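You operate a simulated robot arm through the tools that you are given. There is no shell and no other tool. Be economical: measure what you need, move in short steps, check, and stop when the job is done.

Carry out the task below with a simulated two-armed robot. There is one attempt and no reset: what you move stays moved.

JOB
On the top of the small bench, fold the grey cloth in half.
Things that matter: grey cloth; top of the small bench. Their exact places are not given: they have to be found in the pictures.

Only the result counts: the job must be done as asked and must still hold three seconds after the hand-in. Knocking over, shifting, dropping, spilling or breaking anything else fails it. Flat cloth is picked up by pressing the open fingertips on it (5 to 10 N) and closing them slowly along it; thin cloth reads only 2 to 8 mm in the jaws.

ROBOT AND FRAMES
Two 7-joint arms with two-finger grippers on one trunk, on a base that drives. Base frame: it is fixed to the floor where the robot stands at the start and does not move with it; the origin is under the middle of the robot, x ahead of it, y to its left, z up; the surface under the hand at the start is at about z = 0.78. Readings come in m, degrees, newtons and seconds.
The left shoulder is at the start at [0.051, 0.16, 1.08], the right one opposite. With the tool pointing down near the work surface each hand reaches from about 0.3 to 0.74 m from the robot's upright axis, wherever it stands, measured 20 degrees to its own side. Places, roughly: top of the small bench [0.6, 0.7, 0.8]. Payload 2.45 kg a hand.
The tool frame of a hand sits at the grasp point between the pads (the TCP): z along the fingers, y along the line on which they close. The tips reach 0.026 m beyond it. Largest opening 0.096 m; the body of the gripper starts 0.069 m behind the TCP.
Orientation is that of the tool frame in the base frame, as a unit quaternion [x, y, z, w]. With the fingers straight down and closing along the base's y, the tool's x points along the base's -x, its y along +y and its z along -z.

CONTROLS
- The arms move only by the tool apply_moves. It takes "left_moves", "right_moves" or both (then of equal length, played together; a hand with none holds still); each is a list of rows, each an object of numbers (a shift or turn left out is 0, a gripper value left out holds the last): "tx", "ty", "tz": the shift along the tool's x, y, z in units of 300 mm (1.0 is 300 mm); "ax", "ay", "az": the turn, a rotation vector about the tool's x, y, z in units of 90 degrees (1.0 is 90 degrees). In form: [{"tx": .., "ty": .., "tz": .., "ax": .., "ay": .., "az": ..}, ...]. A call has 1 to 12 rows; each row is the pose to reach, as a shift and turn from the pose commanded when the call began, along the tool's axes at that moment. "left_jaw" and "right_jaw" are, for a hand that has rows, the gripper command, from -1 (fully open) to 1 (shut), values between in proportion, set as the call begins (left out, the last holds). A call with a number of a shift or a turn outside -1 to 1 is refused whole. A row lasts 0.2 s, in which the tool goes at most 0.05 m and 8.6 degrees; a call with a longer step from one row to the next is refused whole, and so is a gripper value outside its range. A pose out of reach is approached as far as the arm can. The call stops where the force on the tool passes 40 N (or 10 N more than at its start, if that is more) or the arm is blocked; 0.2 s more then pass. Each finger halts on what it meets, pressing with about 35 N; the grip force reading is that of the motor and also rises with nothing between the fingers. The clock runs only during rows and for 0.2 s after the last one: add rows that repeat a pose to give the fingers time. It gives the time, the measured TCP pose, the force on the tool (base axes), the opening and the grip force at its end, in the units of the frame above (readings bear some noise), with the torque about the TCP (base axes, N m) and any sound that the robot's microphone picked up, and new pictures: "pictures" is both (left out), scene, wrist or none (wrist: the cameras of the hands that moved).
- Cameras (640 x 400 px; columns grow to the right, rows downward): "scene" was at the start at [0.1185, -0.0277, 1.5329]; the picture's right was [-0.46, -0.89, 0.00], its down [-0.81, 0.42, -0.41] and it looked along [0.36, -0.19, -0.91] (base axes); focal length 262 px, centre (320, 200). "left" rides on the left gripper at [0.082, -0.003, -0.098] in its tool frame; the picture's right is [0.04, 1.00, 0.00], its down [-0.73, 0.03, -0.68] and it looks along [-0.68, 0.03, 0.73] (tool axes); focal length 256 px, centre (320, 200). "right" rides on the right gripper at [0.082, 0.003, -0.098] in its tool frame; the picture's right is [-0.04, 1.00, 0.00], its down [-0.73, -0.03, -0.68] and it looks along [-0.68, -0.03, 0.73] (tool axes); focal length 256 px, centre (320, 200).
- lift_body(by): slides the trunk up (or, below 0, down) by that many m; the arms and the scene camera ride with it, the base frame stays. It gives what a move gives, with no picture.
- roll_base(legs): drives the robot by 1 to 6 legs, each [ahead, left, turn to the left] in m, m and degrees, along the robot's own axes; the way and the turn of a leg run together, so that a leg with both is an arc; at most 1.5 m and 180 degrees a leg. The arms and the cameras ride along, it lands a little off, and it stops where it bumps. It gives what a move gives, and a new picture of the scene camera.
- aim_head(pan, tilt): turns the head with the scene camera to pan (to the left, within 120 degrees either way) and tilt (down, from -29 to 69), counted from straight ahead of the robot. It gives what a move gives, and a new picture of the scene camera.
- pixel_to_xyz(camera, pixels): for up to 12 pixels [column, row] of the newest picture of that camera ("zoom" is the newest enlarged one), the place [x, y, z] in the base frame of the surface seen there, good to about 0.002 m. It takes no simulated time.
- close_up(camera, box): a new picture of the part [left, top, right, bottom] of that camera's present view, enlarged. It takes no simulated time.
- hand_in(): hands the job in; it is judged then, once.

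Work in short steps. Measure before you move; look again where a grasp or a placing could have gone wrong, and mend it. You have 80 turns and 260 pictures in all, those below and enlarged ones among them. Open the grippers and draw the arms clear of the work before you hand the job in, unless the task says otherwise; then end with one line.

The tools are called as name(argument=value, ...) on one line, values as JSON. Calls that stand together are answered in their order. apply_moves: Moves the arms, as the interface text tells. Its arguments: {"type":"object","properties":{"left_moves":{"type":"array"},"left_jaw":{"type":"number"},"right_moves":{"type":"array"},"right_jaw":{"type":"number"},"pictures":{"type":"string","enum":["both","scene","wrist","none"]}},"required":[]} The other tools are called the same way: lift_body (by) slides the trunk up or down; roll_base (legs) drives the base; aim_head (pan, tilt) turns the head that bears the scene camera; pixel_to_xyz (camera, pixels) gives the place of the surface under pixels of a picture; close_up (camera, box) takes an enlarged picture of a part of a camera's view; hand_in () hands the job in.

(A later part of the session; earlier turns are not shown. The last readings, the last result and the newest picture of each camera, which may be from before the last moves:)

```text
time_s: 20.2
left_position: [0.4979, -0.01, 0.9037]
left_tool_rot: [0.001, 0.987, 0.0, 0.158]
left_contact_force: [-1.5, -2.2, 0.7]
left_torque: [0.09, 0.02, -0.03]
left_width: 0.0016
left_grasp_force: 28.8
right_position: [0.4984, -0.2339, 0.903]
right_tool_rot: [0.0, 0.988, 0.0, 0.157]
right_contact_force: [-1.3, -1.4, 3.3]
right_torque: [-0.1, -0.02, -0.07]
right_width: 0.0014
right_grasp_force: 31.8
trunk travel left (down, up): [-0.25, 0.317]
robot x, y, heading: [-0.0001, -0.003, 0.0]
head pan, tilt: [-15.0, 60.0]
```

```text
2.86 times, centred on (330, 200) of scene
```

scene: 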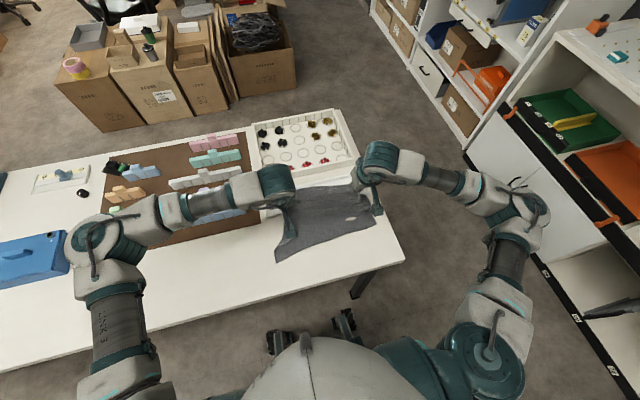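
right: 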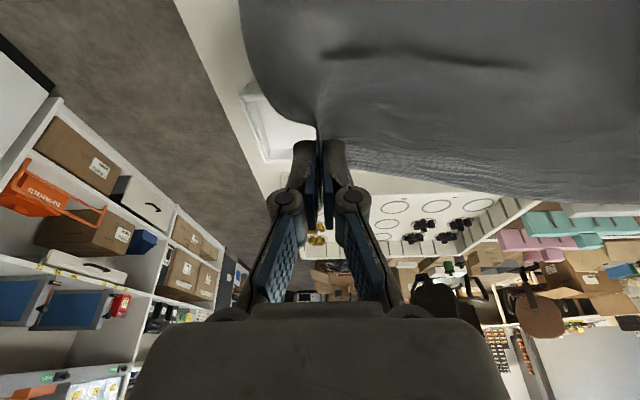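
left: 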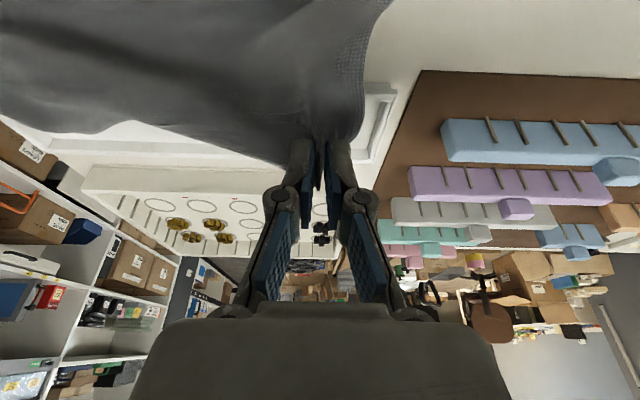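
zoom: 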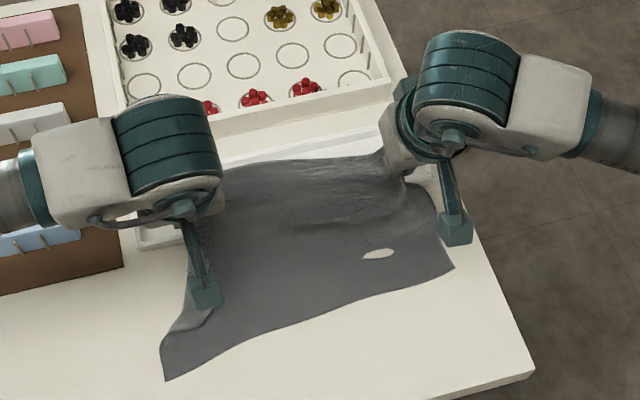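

Both corners are held. I continue the arc past the fold line, spreading the hands by about 8 mm each.

apply_moves(left_moves=[{"tx": 0.04, "ty": 0.007, "tz": -0.04, "ay": -0.02}, {"tx": 0.08, "ty": 0.014, "tz": -0.08, "ay": -0.04}, {"tx": 0.12, "ty": 0.02, "tz": -0.11, "ay": -0.07}, {"tx": 0.162, "ty": 0.027, "tz": -0.126, "ay": -0.1}, {"tx": 0.162, "ty": 0.027, "tz": -0.126, "ay": -0.1}], right_moves=[{"tx": 0.04, "ty": -0.007, "tz": -0.04, "ay": -0.02}, {"tx": 0.08, "ty": -0.014, "tz": -0.08, "ay": -0.04}, {"tx": 0.12, "ty": -0.02, "tz": -0.11, "ay": -0.07}, {"tx": 0.162, "ty": -0.027, "tz": -0.126, "ay": -0.1}, {"tx": 0.162, "ty": -0.027, "tz": -0.126, "ay": -0.1}])

close_up(camera="scene", box=[240, 130, 420, 270])

```text
time_s: 21.4
left_position: [0.4385, -0.0016, 0.9223]
left_tool_rot: [0.0, 0.972, 0.0, 0.234]
left_contact_force: [-0.7, -10.7, -1.5]
left_torque: [-0.13, 0.06, -0.31]
left_width: 0.0031
left_grasp_force: 32.3
right_position: [0.4404, -0.2417, 0.9251]
right_tool_rot: [0.0, 0.972, 0.001, 0.234]
right_contact_force: [-0.1, 11.8, 0.1]
right_torque: [0.27, -0.05, 0.12]
right_width: 0.0035
right_grasp_force: 31.8
trunk travel left (down, up): [-0.25, 0.317]
robot x, y, heading: [-0.0004, -0.0011, -0.2]
head pan, tilt: [-15.0, 60.0]
```

scene: 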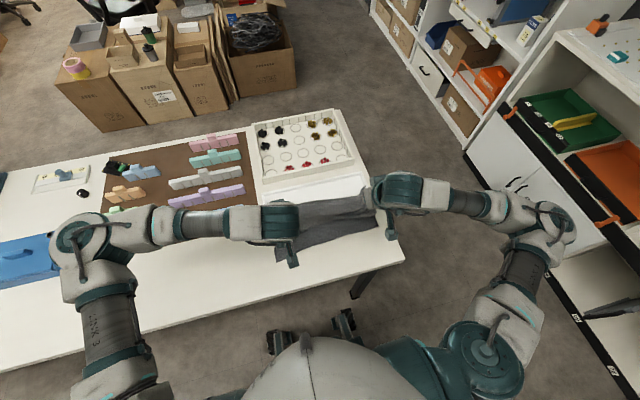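
right: 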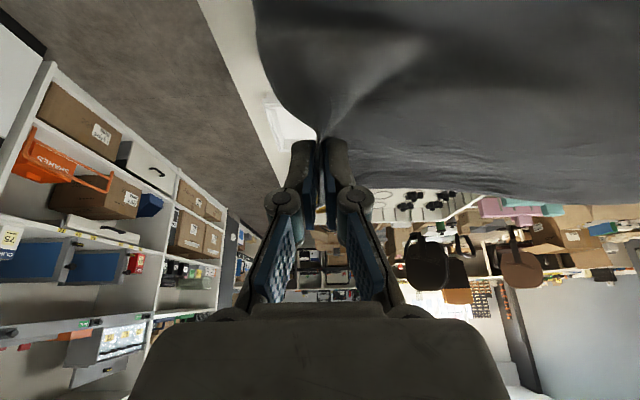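
left: 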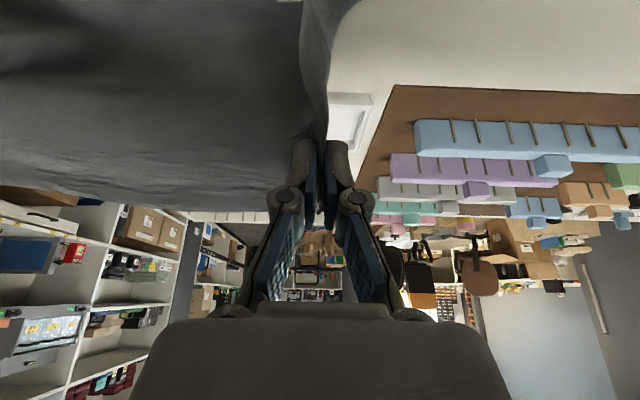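

```text
2.86 times, centred on (330, 200) of scene
```

zoom: 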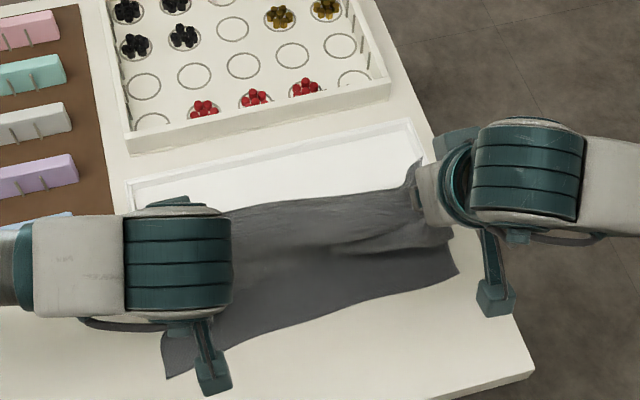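

The cloth is fully off the tray and both grips hold. I ease the 11 N tension and bring the edge down toward the near edge.

apply_moves(left_moves=[{"tx": 0.08, "ty": -0.01, "tz": 0.01}, {"tx": 0.17, "ty": -0.012, "tz": 0.05}, {"tx": 0.256, "ty": -0.012, "tz": 0.105}, {"tx": 0.29, "ty": -0.012, "tz": 0.13}, {"tx": 0.32, "ty": -0.012, "tz": 0.155}, {"tx": 0.32, "ty": -0.012, "tz": 0.155}], right_moves=[{"tx": 0.08, "ty": 0.01, "tz": 0.01}, {"tx": 0.17, "ty": 0.012, "tz": 0.05}, {"tx": 0.256, "ty": 0.012, "tz": 0.105}, {"tx": 0.29, "ty": 0.012, "tz": 0.13}, {"tx": 0.32, "ty": 0.012, "tz": 0.155}, {"tx": 0.32, "ty": 0.012, "tz": 0.155}])

close_up(camera="scene", box=[240, 150, 420, 290])

```text
time_s: 22.8
left_position: [0.3738, -0.0062, 0.8399]
left_tool_rot: [0.0, 0.972, 0.0, 0.235]
left_contact_force: [0.3, -2.4, -0.8]
left_torque: [0.01, 0.03, -0.11]
left_width: 0.0043
left_grasp_force: 30.9
right_position: [0.397, -0.2367, 0.8338]
right_tool_rot: [0.0, 0.972, 0.0, 0.234]
right_contact_force: [0.0, 1.2, -0.4]
right_torque: [0.09, 0.03, 0.02]
right_width: 0.0048
right_grasp_force: 32.0
right hand out of reach, approached as far as the arm can: row 3, 4, 5, 6
trunk travel left (down, up): [-0.25, 0.317]
robot x, y, heading: [0.0005, -0.0003, 0.1]
head pan, tilt: [-15.0, 60.0]
```

scene: 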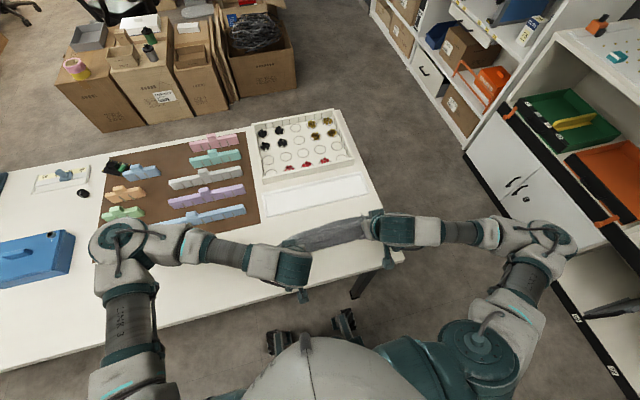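
right: 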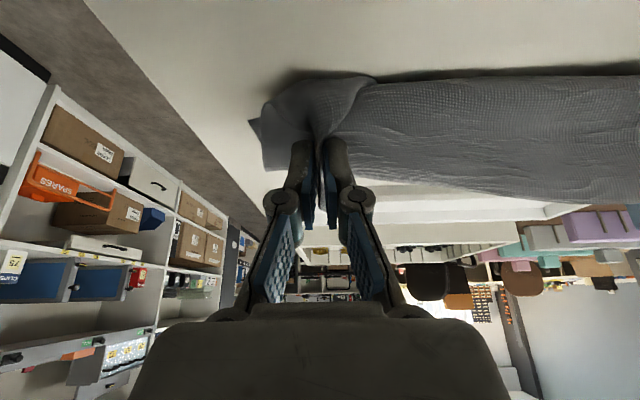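
left: 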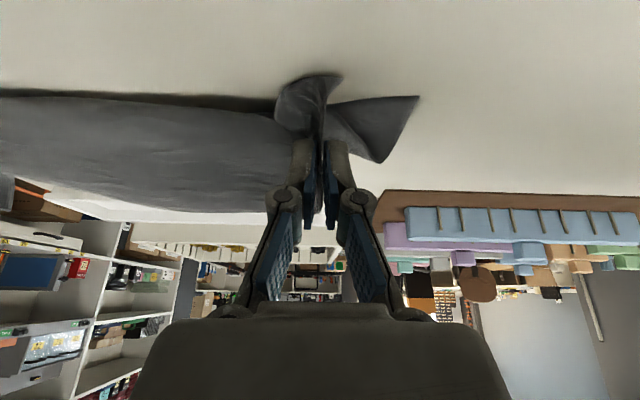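

```text
2.86 times, centred on (330, 220) of scene
```

zoom: 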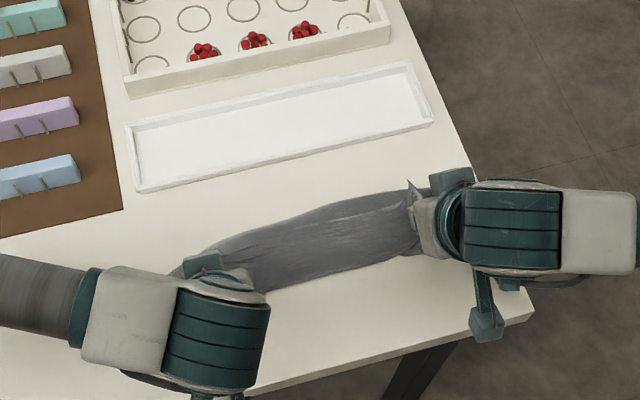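

The right hand hit its reach limit at x 0.397. I measure where the cloth's fold line and lower edge are before deciding.

pixel_to_xyz(camera="zoom", pixels=[[410, 190], [395, 197], [340, 208], [260, 230], [180, 268], [270, 290], [350, 268], [430, 250], [300, 260], [380, 225], [330, 240]])

pixel_to_xyz(camera="right", pixels=[[250, 120], [265, 168], [320, 80], [300, 80], [370, 85], [420, 80], [500, 75], [600, 75], [420, 188], [560, 200]])

pixel_to_xyz(camera="left", pixels=[[418, 97], [380, 162], [335, 75], [285, 90], [255, 108], [200, 105], [100, 98], [10, 92], [100, 195], [200, 205]])

```text
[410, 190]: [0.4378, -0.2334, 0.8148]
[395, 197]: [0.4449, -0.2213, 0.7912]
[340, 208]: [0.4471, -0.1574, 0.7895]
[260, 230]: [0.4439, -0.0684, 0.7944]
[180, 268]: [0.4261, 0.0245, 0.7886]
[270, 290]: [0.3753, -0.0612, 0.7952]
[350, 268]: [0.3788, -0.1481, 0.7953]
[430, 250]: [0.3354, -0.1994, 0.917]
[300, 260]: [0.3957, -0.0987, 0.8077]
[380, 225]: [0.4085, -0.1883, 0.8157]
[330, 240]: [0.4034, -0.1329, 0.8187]
```

```text
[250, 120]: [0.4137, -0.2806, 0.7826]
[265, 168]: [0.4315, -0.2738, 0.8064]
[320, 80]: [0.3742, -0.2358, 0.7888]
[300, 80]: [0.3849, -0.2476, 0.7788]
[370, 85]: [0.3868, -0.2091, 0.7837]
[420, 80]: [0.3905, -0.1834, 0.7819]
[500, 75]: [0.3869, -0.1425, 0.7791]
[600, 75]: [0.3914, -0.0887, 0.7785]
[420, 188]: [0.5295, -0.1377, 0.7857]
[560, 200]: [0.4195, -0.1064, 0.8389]
```

```text
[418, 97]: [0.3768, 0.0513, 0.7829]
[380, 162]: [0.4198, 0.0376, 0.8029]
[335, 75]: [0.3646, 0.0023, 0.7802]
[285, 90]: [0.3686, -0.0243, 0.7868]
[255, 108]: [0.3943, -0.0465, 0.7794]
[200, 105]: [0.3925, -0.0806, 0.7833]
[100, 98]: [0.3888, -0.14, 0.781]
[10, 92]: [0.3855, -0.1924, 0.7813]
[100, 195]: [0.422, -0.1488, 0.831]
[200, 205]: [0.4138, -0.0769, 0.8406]
```

The bottom's near edge runs from about (0.377, 0.05) to (0.414, -0.28), almost under the grips, and the rest is a soft loop rising to 0.84. I lower both hands there, reducing the tilt so the right stays in reach.

apply_moves(left_moves=[{"tx": 0.01, "tz": 0.02, "ay": 0.07}, {"tx": 0.025, "tz": 0.045, "ay": 0.14}, {"tx": 0.038, "tz": 0.07, "ay": 0.2}, {"tx": 0.038, "tz": 0.074, "ay": 0.2}], right_moves=[{"tx": -0.005, "tz": 0.03, "ay": 0.07}, {"tx": -0.01, "tz": 0.06, "ay": 0.14}, {"tx": -0.018, "tz": 0.1, "ay": 0.2}, {"tx": -0.018, "tz": 0.11, "ay": 0.2}])

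close_up(camera="scene", box=[240, 150, 420, 290])

```text
time_s: 23.8
left_position: [0.3743, -0.0042, 0.8156]
left_tool_rot: [0.0, 0.997, 0.0, 0.081]
left_contact_force: [0.0, -2.7, 0.5]
left_torque: [-0.07, -0.04, -0.04]
left_width: 0.0029
left_grasp_force: 29.4
right_position: [0.4172, -0.2379, 0.8089]
right_tool_rot: [-0.001, 0.997, 0.001, 0.081]
right_contact_force: [0.0, -0.2, 8.3]
right_torque: [-0.21, 0.06, 0.0]
right_width: 0.0034
right_grasp_force: 27.4
trunk travel left (down, up): [-0.25, 0.317]
robot x, y, heading: [-0.0027, 0.0007, 0.0]
head pan, tilt: [-15.0, 60.0]
```

scene: 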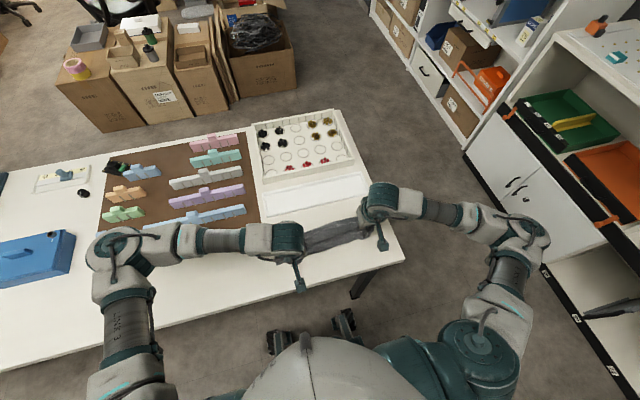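
right: 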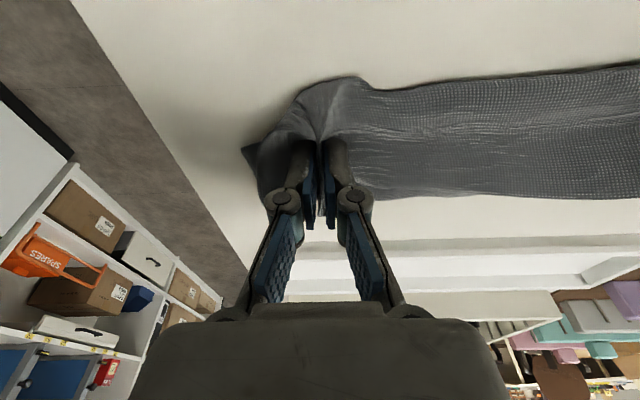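
left: 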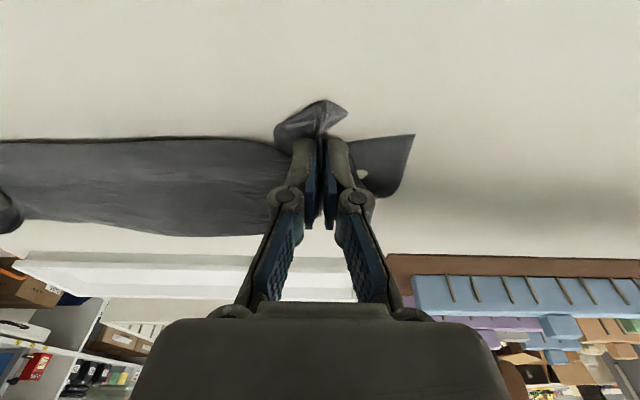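

```text
2.86 times, centred on (330, 220) of scene
```

zoom: 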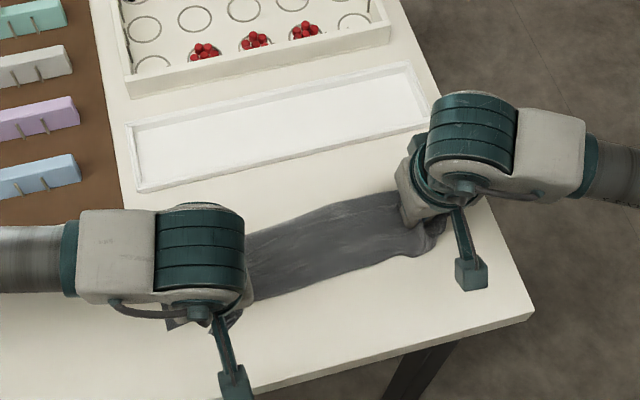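

Both edges are down on the bench. I open the jaws partway and lift straight up.

apply_moves(left_moves=[{"tz": 0.0}, {"tz": 0.0}, {"tz": -0.05}, {"tz": -0.15}, {"tz": -0.3}, {"tz": -0.4}], right_moves=[{"tz": -0.005}, {"tz": -0.005}, {"tz": -0.05}, {"tz": -0.15}, {"tz": -0.3}, {"tz": -0.4}], left_jaw=0.4, right_jaw=0.4)

close_up(camera="scene", box=[240, 150, 420, 290])

```text
time_s: 25.2
left_position: [0.3554, -0.006, 0.9343]
left_tool_rot: [0.0, 0.997, 0.001, 0.08]
left_contact_force: [-0.4, -0.1, 0.6]
left_torque: [0.01, -0.01, 0.01]
left_width: 0.0288
left_grasp_force: 0.1
right_position: [0.3975, -0.2391, 0.9269]
right_tool_rot: [0.001, 0.997, 0.0, 0.079]
right_contact_force: [-0.2, -0.5, 0.3]
right_torque: [-0.03, -0.02, 0.02]
right_width: 0.0286
right_grasp_force: 0.1
trunk travel left (down, up): [-0.25, 0.317]
robot x, y, heading: [-0.0003, -0.0036, 0.3]
head pan, tilt: [-15.0, 60.0]
```

scene: 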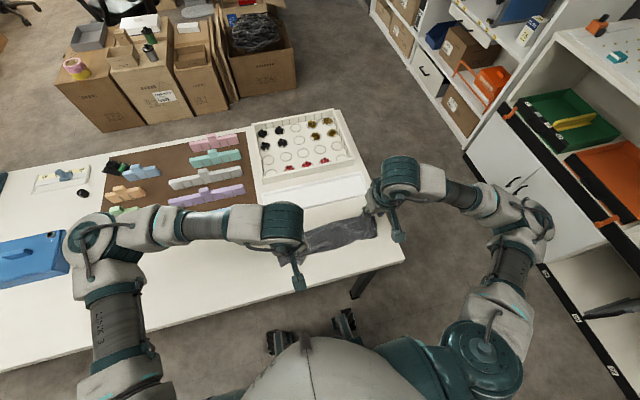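
right: 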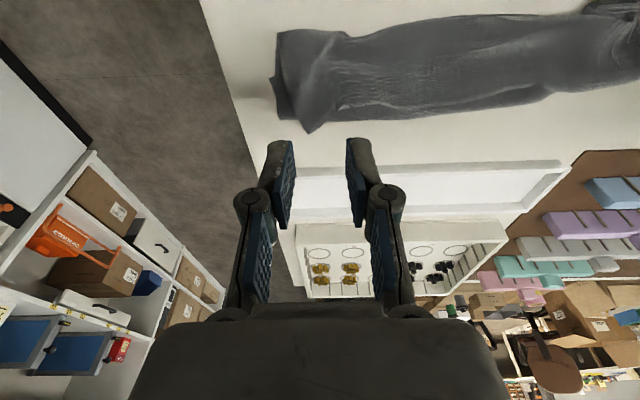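
left: 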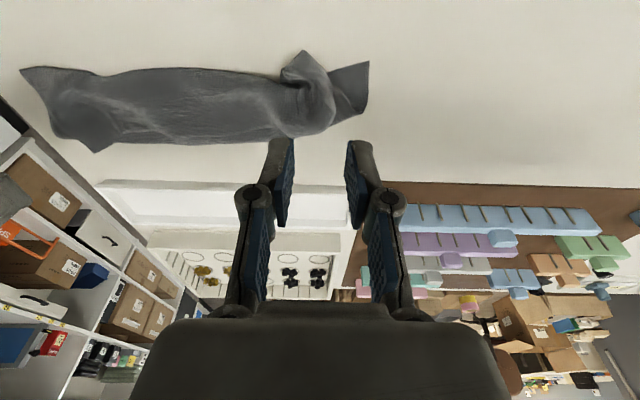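

```text
2.86 times, centred on (330, 220) of scene
```

zoom: 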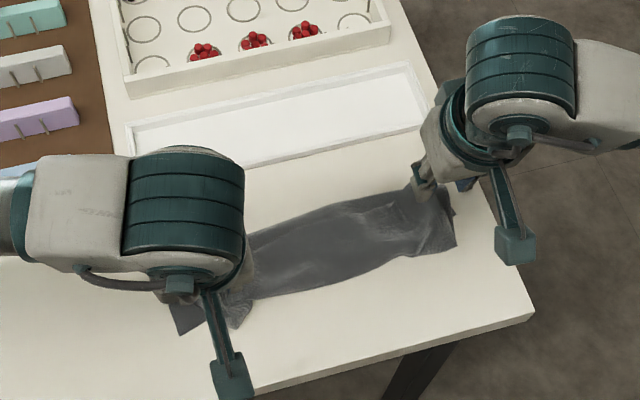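

Released; the tray looks unmoved. I pull the hands aside and up to see the cloth clearly.

apply_moves(left_moves=[{"ty": 0.15, "tz": -0.05}, {"ty": 0.3, "tz": -0.1}, {"ty": 0.45, "tz": -0.15}, {"ty": 0.6, "tz": -0.2}], right_moves=[{"ty": -0.12, "tz": -0.05}, {"ty": -0.24, "tz": -0.1}, {"ty": -0.35, "tz": -0.15}, {"ty": -0.35, "tz": -0.2}], pictures="none")

close_up(camera="scene", box=[250, 170, 400, 264])

close_up(camera="right", box=[320, 0, 640, 200])

close_up(camera="left", box=[0, 0, 320, 200])

```text
time_s: 26.2
left_position: [0.3474, 0.176, 0.9893]
left_tool_rot: [0.001, 0.997, -0.001, 0.08]
left_contact_force: [0.0, 0.4, 0.7]
left_torque: [-0.01, -0.01, 0.02]
left_width: 0.0289
left_grasp_force: 0.0
right_position: [0.3876, -0.3416, 0.9855]
right_tool_rot: [0.0, 0.997, -0.001, 0.081]
right_contact_force: [0.5, 0.6, -0.5]
right_torque: [-0.03, -0.02, 0.02]
right_width: 0.0289
right_grasp_force: 0.0
trunk travel left (down, up): [-0.25, 0.317]
robot x, y, heading: [-0.0008, 0.0013, 0.2]
head pan, tilt: [-15.0, 60.0]
```

```text
4.26 times, centred on (325, 217) of scene
```

zoom: 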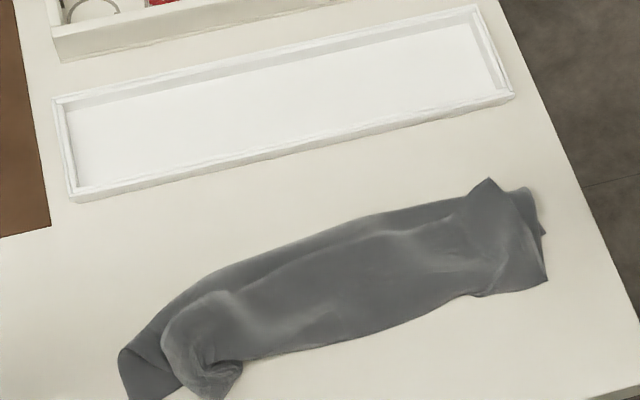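

```text
2.00 times, centred on (480, 100) of right
```

zoom: 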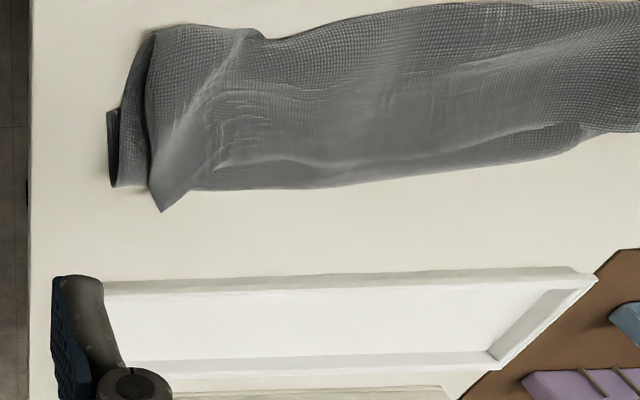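

```text
2.00 times, centred on (160, 100) of left
```

zoom: 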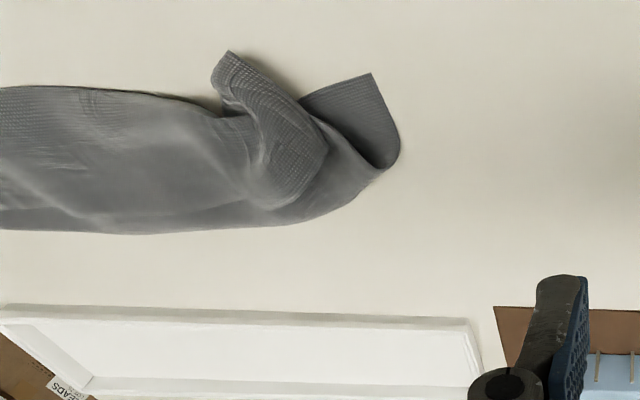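

The top layer has flopped back: its free far edge shows as a line in the scene zoom from (220,275) to (490,190), so the pile is effectively three layers. I measure the far corners to regrasp and re-lay them.

aim_head(pan=-12, tilt=66)

close_up(camera="scene", box=[260, 140, 410, 234])

pixel_to_xyz(camera="right", pixels=[[400, 105], [375, 92], [394, 18], [425, 92], [445, 15], [420, 50], [480, 80], [480, 90], [560, 70], [390, 50]])

pixel_to_xyz(camera="left", pixels=[[115, 27], [185, 37], [199, 75], [175, 80], [107, 45], [150, 95], [130, 60], [100, 60], [60, 115], [105, 115]])

```text
time_s: 26.9
left_position: [0.3478, 0.1731, 0.9901]
left_tool_rot: [0.0, 0.997, 0.001, 0.081]
left_contact_force: [0.1, 0.3, -0.7]
left_torque: [-0.02, 0.02, -0.02]
left_width: 0.0288
left_grasp_force: 0.1
right_position: [0.3889, -0.3445, 0.9851]
right_tool_rot: [0.0, 0.997, 0.0, 0.08]
right_contact_force: [-0.4, -0.4, -0.3]
right_torque: [0.0, 0.01, -0.02]
right_width: 0.0289
right_grasp_force: 0.0
trunk travel left (down, up): [-0.25, 0.317]
robot x, y, heading: [-0.0052, -0.0007, -0.1]
head pan, tilt: [-12.0, 66.0]
```

scene: 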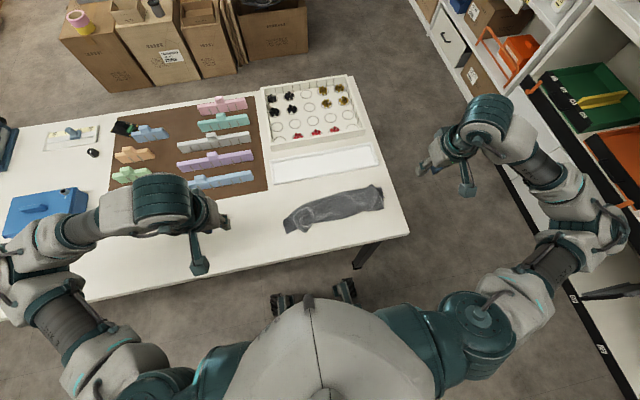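

```text
4.26 times, centred on (335, 187) of scene
```

zoom: 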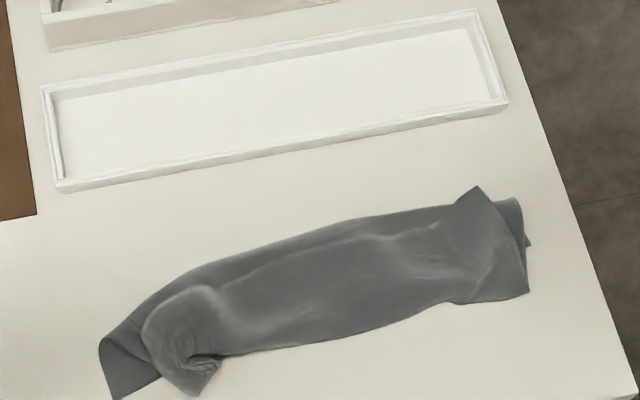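

```text
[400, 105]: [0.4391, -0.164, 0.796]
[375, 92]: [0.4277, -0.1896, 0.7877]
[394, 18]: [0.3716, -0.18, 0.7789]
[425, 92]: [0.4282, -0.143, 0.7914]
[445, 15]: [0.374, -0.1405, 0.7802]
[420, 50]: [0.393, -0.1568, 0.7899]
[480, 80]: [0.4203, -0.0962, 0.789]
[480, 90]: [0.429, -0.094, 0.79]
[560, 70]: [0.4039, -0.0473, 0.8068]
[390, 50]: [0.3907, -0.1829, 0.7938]
```

```text
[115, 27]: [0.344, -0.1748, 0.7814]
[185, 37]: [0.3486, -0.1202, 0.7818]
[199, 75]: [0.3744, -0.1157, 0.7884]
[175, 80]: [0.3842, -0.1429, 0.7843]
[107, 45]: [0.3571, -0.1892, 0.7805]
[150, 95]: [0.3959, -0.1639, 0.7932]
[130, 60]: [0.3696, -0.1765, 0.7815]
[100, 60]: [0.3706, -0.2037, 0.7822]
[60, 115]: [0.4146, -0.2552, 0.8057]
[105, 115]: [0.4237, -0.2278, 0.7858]
```

Those wrist readings used older frames; I measure instead on the current scene zoom.

pixel_to_xyz(camera="zoom", pixels=[[477, 188], [527, 245], [526, 292], [445, 304], [320, 345], [215, 358], [195, 390], [112, 398], [100, 345], [200, 290], [350, 222], [440, 225]])

pixel_to_xyz(camera="zoom", pixels=[[320, 300], [320, 260], [320, 235], [400, 280], [400, 240], [635, 398], [200, 330], [470, 250], [60, 190], [500, 105]])

```text
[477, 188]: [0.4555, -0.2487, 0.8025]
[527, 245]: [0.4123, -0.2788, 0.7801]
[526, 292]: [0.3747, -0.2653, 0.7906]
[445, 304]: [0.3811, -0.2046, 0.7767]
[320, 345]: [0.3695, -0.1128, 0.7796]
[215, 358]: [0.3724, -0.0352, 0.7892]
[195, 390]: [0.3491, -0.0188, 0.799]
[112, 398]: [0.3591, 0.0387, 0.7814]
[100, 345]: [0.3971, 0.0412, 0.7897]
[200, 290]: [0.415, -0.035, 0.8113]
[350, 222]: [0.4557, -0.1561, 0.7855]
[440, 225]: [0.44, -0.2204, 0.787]
```

```text
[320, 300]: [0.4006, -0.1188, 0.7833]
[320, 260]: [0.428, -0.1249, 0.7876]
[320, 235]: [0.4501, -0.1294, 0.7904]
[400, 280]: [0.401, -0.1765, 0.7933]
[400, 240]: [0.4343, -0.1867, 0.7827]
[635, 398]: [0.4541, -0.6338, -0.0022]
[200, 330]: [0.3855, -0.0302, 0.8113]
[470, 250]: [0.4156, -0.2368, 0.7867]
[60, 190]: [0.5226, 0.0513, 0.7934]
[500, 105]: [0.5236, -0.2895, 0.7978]
```

The right far corner sticks up at (0.4555, -0.249, 0.80). I bring the right hand upright over it with a 0.05 m opening.

apply_moves(right_moves=[{"tx": -0.03, "ty": 0.08, "tz": 0.09, "ay": 0.03}, {"tx": -0.06, "ty": 0.16, "tz": 0.18, "ay": 0.06}, {"tx": -0.09, "ty": 0.24, "tz": 0.27, "ay": 0.1}, {"tx": -0.108, "ty": 0.317, "tz": 0.36, "ay": 0.102}, {"tx": -0.108, "ty": 0.317, "tz": 0.45, "ay": 0.102}, {"tx": -0.108, "ty": 0.317, "tz": 0.52, "ay": 0.102}, {"tx": -0.108, "ty": 0.317, "tz": 0.541, "ay": 0.102}, {"tx": -0.108, "ty": 0.317, "tz": 0.541, "ay": 0.102}], right_jaw=0)

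close_up(camera="right", box=[160, 50, 480, 250])

```text
time_s: 28.7
left_position: [0.3482, 0.1741, 0.989]
left_tool_rot: [0.0, 0.997, 0.0, 0.08]
left_contact_force: [0.5, -0.2, 0.6]
left_torque: [0.0, 0.01, 0.02]
left_width: 0.0288
left_grasp_force: 0.1
right_position: [0.4468, -0.2483, 0.8304]
right_tool_rot: [0.001, 1.0, 0.0, 0.001]
right_contact_force: [0.0, -0.3, 0.6]
right_torque: [0.01, -0.01, -0.01]
right_width: 0.0479
right_grasp_force: 0.2
trunk travel left (down, up): [-0.25, 0.317]
robot x, y, heading: [0.0016, 0.0016, 0.0]
head pan, tilt: [-12.0, 66.0]
```

scene: 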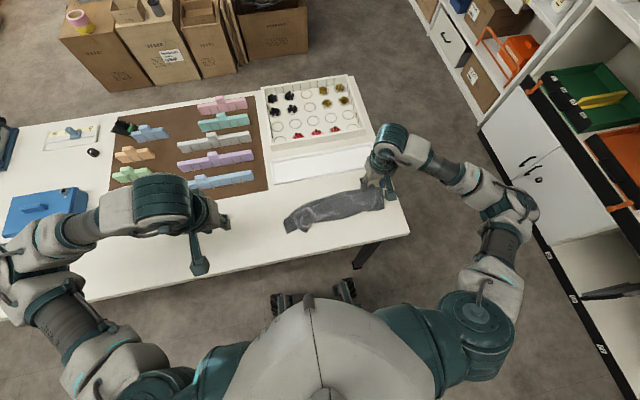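
right: 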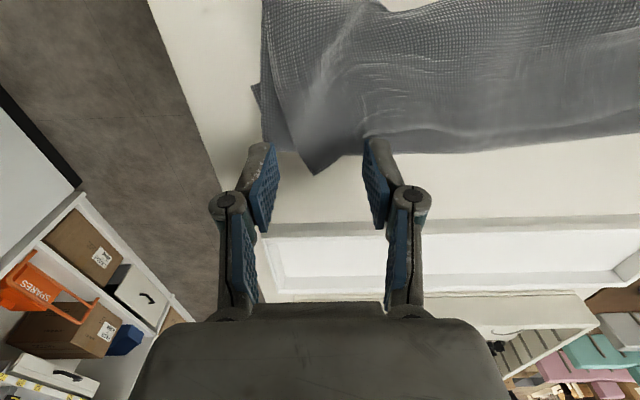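

```text
2.00 times, centred on (320, 150) of right
```

zoom: 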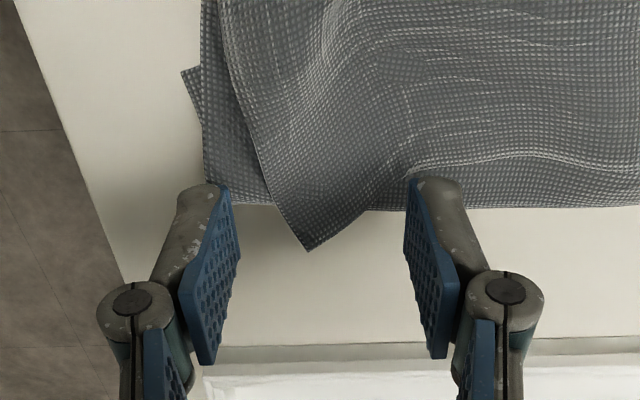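

The corner triangle sits between the fingers. I descend beside it and close gently.

apply_moves(right_moves=[{"tx": -0.015, "tz": 0.02}, {"tx": -0.015, "tz": 0.04}, {"tx": -0.015, "tz": 0.055}, {"tx": -0.015, "tz": 0.055}], pictures="none")

apply_moves(right_moves=[{"tz": 0.0}, {"tz": 0.0}], right_jaw=0.5, pictures="none")

close_up(camera="right", box=[160, 50, 480, 250])

```text
time_s: 29.7
left_position: [0.3472, 0.1736, 0.9897]
left_tool_rot: [0.0, 0.997, 0.001, 0.08]
left_contact_force: [-0.2, 0.6, 0.0]
left_torque: [0.02, -0.02, 0.01]
left_width: 0.0288
left_grasp_force: 0.0
right_position: [0.4523, -0.2484, 0.8144]
right_tool_rot: [-0.001, 1.0, -0.001, -0.001]
right_contact_force: [-0.7, 0.1, -0.4]
right_torque: [-0.02, -0.03, -0.01]
right_width: 0.0479
right_grasp_force: 0.1
trunk travel left (down, up): [-0.25, 0.317]
robot x, y, heading: [0.0007, 0.0011, 0.0]
head pan, tilt: [-12.0, 66.0]
```

```text
time_s: 30.3
left_position: [0.348, 0.1728, 0.9895]
left_tool_rot: [-0.001, 0.997, 0.0, 0.08]
left_contact_force: [0.6, 0.6, 0.0]
left_torque: [0.03, -0.02, 0.0]
left_width: 0.0288
left_grasp_force: 0.1
right_position: [0.4518, -0.248, 0.8141]
right_tool_rot: [-0.001, 1.0, 0.0, 0.0]
right_contact_force: [0.4, -0.6, -0.3]
right_torque: [0.01, -0.02, 0.02]
right_width: 0.024
right_grasp_force: 0.1
trunk travel left (down, up): [-0.25, 0.317]
robot x, y, heading: [-0.0, 0.0008, 0.1]
head pan, tilt: [-12.0, 66.0]
```

```text
2.00 times, centred on (320, 150) of right
```

zoom: 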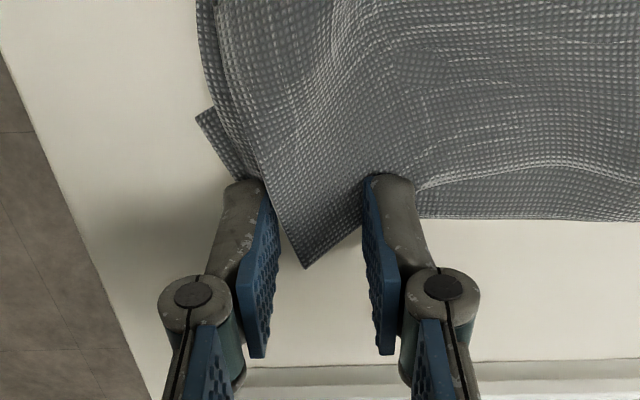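

The corner is well between the pads; I close fully.

apply_moves(right_moves=[{"tz": 0.004}, {"tz": 0.004}, {"tz": 0.004}], right_jaw=1, pictures="none")

apply_moves(right_moves=[{"tx": 0.03, "tz": -0.08}, {"tx": 0.06, "tz": -0.15}, {"tx": 0.06, "tz": -0.15}])

close_up(camera="scene", box=[260, 140, 410, 234])

```text
time_s: 31.1
left_position: [0.348, 0.1737, 0.9888]
left_tool_rot: [0.0, 0.997, 0.0, 0.08]
left_contact_force: [0.2, 0.6, -0.5]
left_torque: [-0.02, 0.02, 0.03]
left_width: 0.0288
left_grasp_force: 0.1
right_position: [0.4509, -0.2479, 0.8137]
right_tool_rot: [0.0, 1.0, 0.0, 0.0]
right_contact_force: [0.6, 0.3, -1.0]
right_torque: [-0.06, 0.01, 0.0]
right_width: 0.0034
right_grasp_force: 38.7
trunk travel left (down, up): [-0.25, 0.317]
robot x, y, heading: [-0.0009, -0.0001, 0.3]
head pan, tilt: [-12.0, 66.0]
```

```text
time_s: 31.9
left_position: [0.3486, 0.1743, 0.9892]
left_tool_rot: [0.0, 0.997, 0.0, 0.079]
left_contact_force: [1.2, 1.1, -0.4]
left_torque: [0.02, -0.01, 0.02]
left_width: 0.0287
left_grasp_force: 0.0
right_position: [0.4341, -0.2464, 0.8591]
right_tool_rot: [0.0, 1.0, 0.0, 0.0]
right_contact_force: [0.2, -1.9, 5.0]
right_torque: [-0.02, -0.03, 0.01]
right_width: 0.0049
right_grasp_force: 31.5
trunk travel left (down, up): [-0.25, 0.317]
robot x, y, heading: [-0.0025, 0.0001, 0.2]
head pan, tilt: [-12.0, 66.0]
```

scene: 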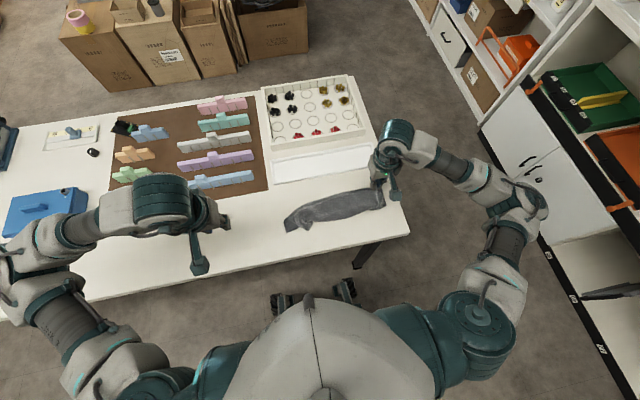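
right: 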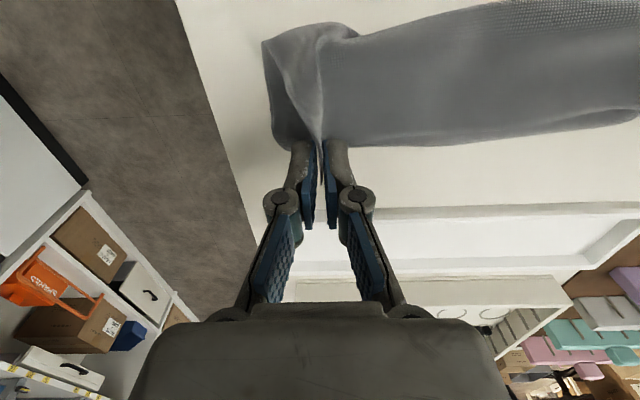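

```text
4.26 times, centred on (335, 187) of scene
```

zoom: 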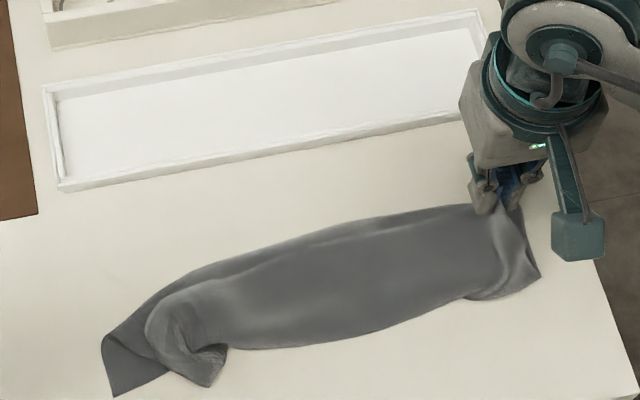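

The right corner is held. Next I bring the left hand over the bunched left nub near (0.36, -0.025).

apply_moves(left_moves=[{"tx": 0.005, "ty": -0.15, "tz": 0.03, "ay": 0.03}, {"tx": 0.01, "ty": -0.3, "tz": 0.06, "ay": 0.06}, {"tx": 0.02, "ty": -0.45, "tz": 0.1, "ay": 0.1}, {"tx": 0.03, "ty": -0.58, "tz": 0.15, "ay": 0.102}, {"tx": 0.039, "ty": -0.67, "tz": 0.22, "ay": 0.102}, {"tx": 0.039, "ty": -0.67, "tz": 0.34, "ay": 0.102}, {"tx": 0.039, "ty": -0.67, "tz": 0.44, "ay": 0.102}, {"tx": 0.039, "ty": -0.67, "tz": 0.48, "ay": 0.102}, {"tx": 0.039, "ty": -0.67, "tz": 0.48, "ay": 0.102}], left_jaw=0, pictures="wrist")

close_up(camera="left", box=[160, 0, 480, 200])

```text
time_s: 33.9
left_position: [0.3586, -0.0261, 0.8487]
left_tool_rot: [0.0, 1.0, 0.001, 0.0]
left_contact_force: [-0.4, 0.4, -0.6]
left_torque: [0.0, 0.0, 0.01]
left_width: 0.0481
left_grasp_force: 0.0
right_position: [0.4332, -0.2476, 0.8596]
right_tool_rot: [0.0, 1.0, 0.0, -0.001]
right_contact_force: [0.7, -0.9, 2.7]
right_torque: [-0.01, -0.01, -0.01]
right_width: 0.0042
right_grasp_force: 30.8
trunk travel left (down, up): [-0.25, 0.317]
robot x, y, heading: [-0.0032, 0.0046, 0.1]
head pan, tilt: [-12.0, 66.0]
```

left: 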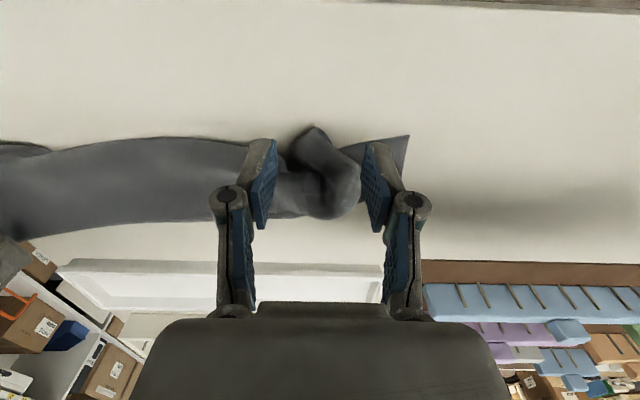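

```text
2.00 times, centred on (320, 100) of left
```

zoom: 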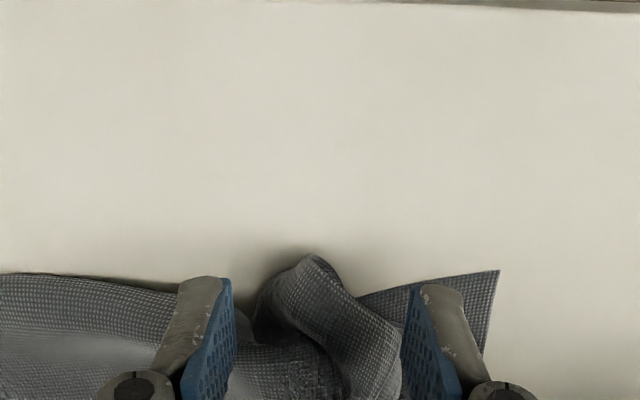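

The nub stands between the left fingers; I descend and close on it.

apply_moves(left_moves=[{"tx": 0.02, "tz": 0.05}, {"tx": 0.02, "tz": 0.09}, {"tx": 0.02, "tz": 0.112}, {"tx": 0.02, "tz": 0.112}], pictures="none")

apply_moves(left_moves=[{"tz": 0.0}, {"tz": 0.0}, {"tz": 0.0}, {"tz": 0.0}], left_jaw=1, pictures="wrist")

```text
time_s: 34.9
left_position: [0.3517, -0.0264, 0.816]
left_tool_rot: [0.0, 1.0, 0.001, 0.0]
left_contact_force: [0.0, -0.6, 0.3]
left_torque: [-0.01, 0.02, -0.02]
left_width: 0.0482
left_grasp_force: 0.1
right_position: [0.4333, -0.249, 0.8599]
right_tool_rot: [0.0, 1.0, 0.0, 0.0]
right_contact_force: [1.7, -1.2, 2.6]
right_torque: [0.02, 0.04, 0.02]
right_width: 0.0002
right_grasp_force: 26.9
trunk travel left (down, up): [-0.25, 0.317]
robot x, y, heading: [-0.0013, -0.0019, -0.0]
head pan, tilt: [-12.0, 66.0]
```

```text
time_s: 35.9
left_position: [0.352, -0.027, 0.8147]
left_tool_rot: [0.0, 1.0, 0.0, 0.0]
left_contact_force: [0.5, -0.9, 2.4]
left_torque: [-0.04, 0.03, -0.03]
left_width: 0.0004
left_grasp_force: 27.0
right_position: [0.434, -0.2492, 0.858]
right_tool_rot: [0.0, 1.0, -0.001, 0.0]
right_contact_force: [0.4, 0.2, 0.6]
right_torque: [0.01, -0.04, 0.0]
right_width: 0.001
right_grasp_force: 27.0
trunk travel left (down, up): [-0.25, 0.317]
robot x, y, heading: [-0.0001, 0.004, 0.3]
head pan, tilt: [-12.0, 66.0]
```

left: 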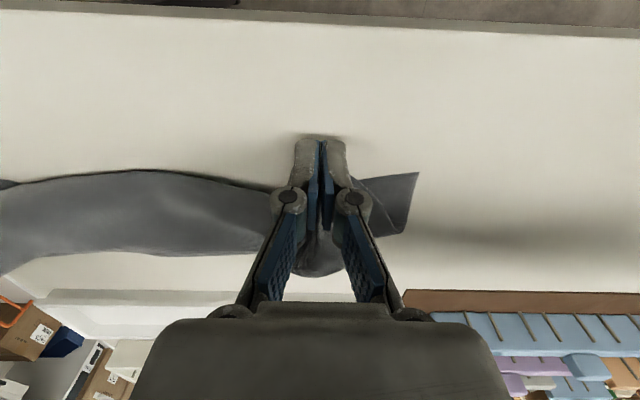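

The widths read near zero, so either may be empty. I lift the left a bit and look.

apply_moves(left_moves=[{"tz": -0.08}, {"tz": -0.15}, {"tz": -0.15}], right_moves=[{"tz": 0}, {"tz": 0}, {"tz": 0}])

close_up(camera="scene", box=[260, 140, 410, 234])

```text
time_s: 36.7
left_position: [0.3537, -0.0261, 0.8589]
left_tool_rot: [0.001, 1.0, 0.0, 0.0]
left_contact_force: [-0.1, -0.5, 17.5]
left_torque: [0.03, -0.13, 0.06]
left_width: 0.0008
left_grasp_force: 31.2
right_position: [0.4343, -0.2479, 0.8593]
right_tool_rot: [0.0, 1.0, 0.0, -0.001]
right_contact_force: [-0.5, 0.3, -2.2]
right_torque: [0.01, -0.01, 0.01]
right_width: 0.0027
right_grasp_force: 36.7
trunk travel left (down, up): [-0.25, 0.317]
robot x, y, heading: [-0.0006, -0.0009, 0.1]
head pan, tilt: [-12.0, 66.0]
```

scene: 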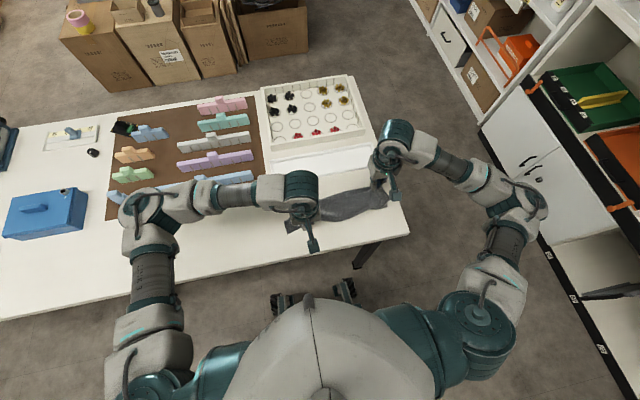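
right: 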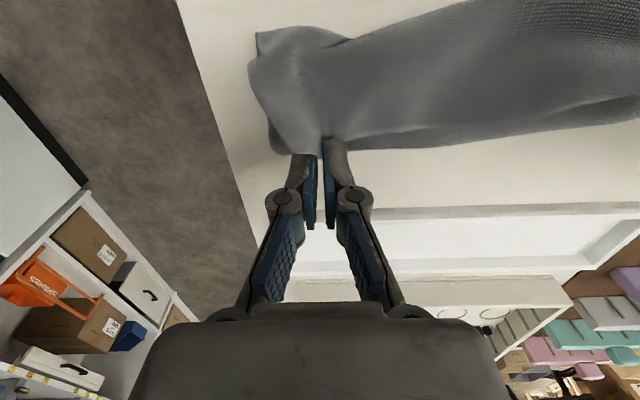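
left: 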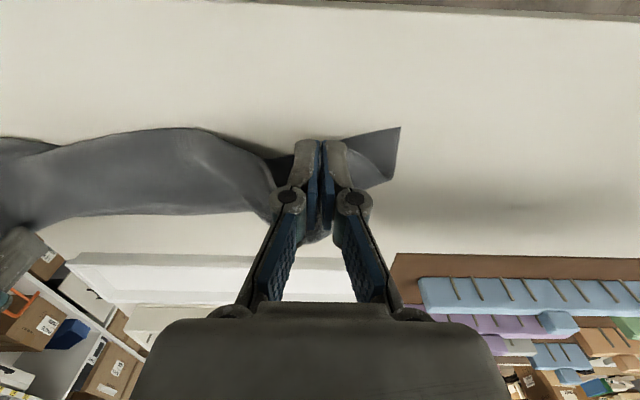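

```text
4.26 times, centred on (335, 187) of scene
```

zoom: 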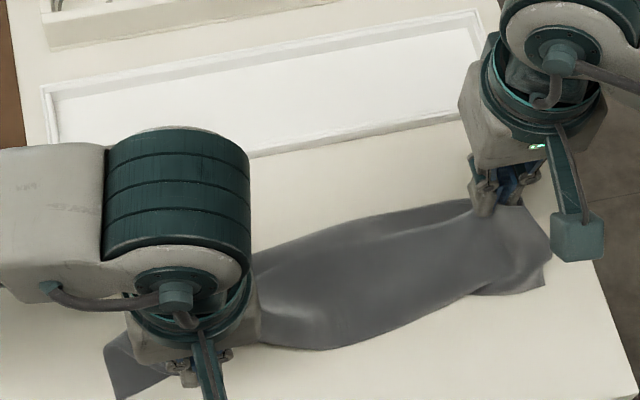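

The left seems to hold the nub; I raise both hands 6 cm further to see which grips hold and how the layers hang.

apply_moves(left_moves=[{"tz": -0.07}, {"tz": -0.14}, {"tz": -0.2}, {"tz": -0.2}], right_moves=[{"tz": -0.07}, {"tz": -0.14}, {"tz": -0.2}, {"tz": -0.2}])

close_up(camera="scene", box=[260, 140, 410, 234])

```text
time_s: 37.7
left_position: [0.3519, -0.0278, 0.9197]
left_tool_rot: [0.001, 1.0, 0.001, -0.001]
left_contact_force: [0.0, 0.6, -0.2]
left_torque: [0.02, 0.0, -0.02]
left_width: 0.0
left_grasp_force: 28.8
right_position: [0.4348, -0.248, 0.917]
right_tool_rot: [0.0, 1.0, 0.0, -0.001]
right_contact_force: [0.2, 0.2, -0.1]
right_torque: [-0.03, -0.03, 0.02]
right_width: 0.0009
right_grasp_force: 27.6
trunk travel left (down, up): [-0.25, 0.317]
robot x, y, heading: [0.0004, -0.0023, -0.1]
head pan, tilt: [-12.0, 66.0]
```

scene: 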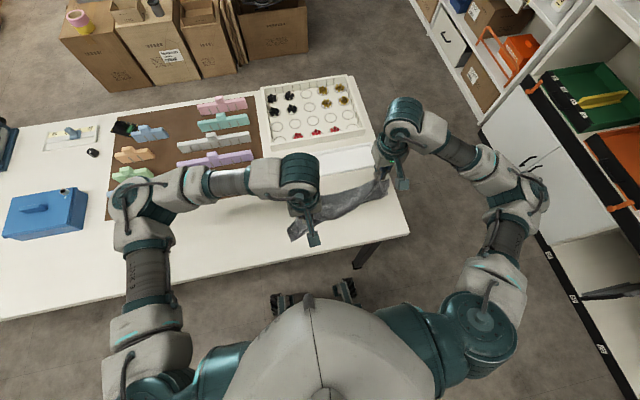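
right: 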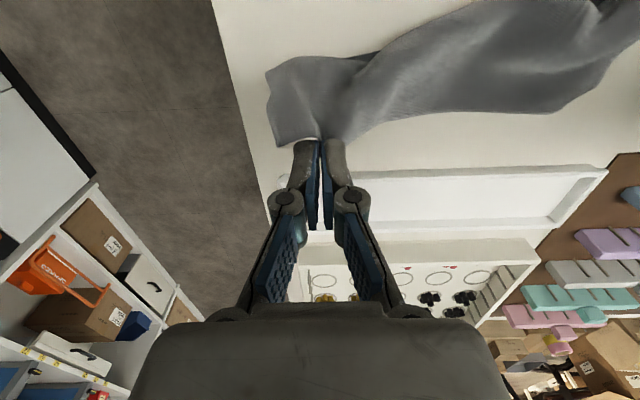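
left: 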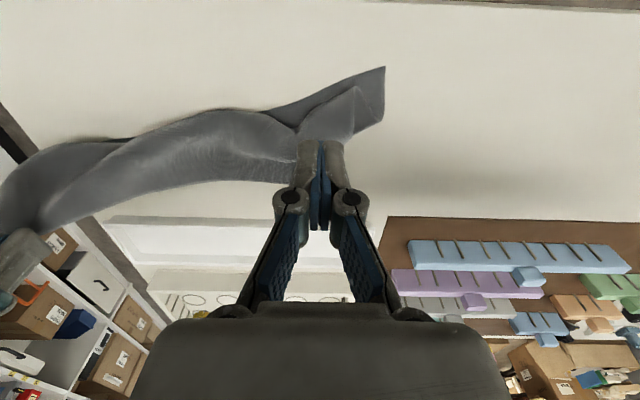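

```text
4.26 times, centred on (335, 187) of scene
```

zoom: 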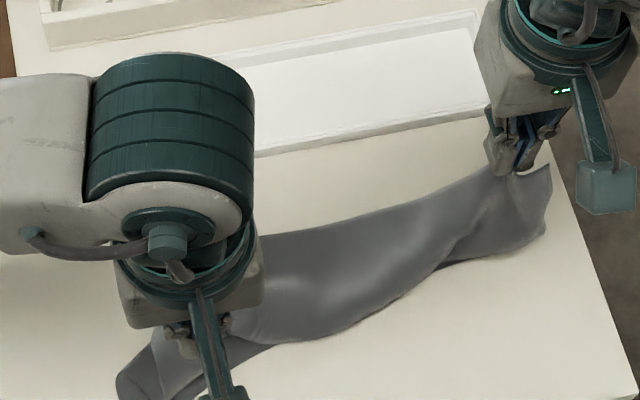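

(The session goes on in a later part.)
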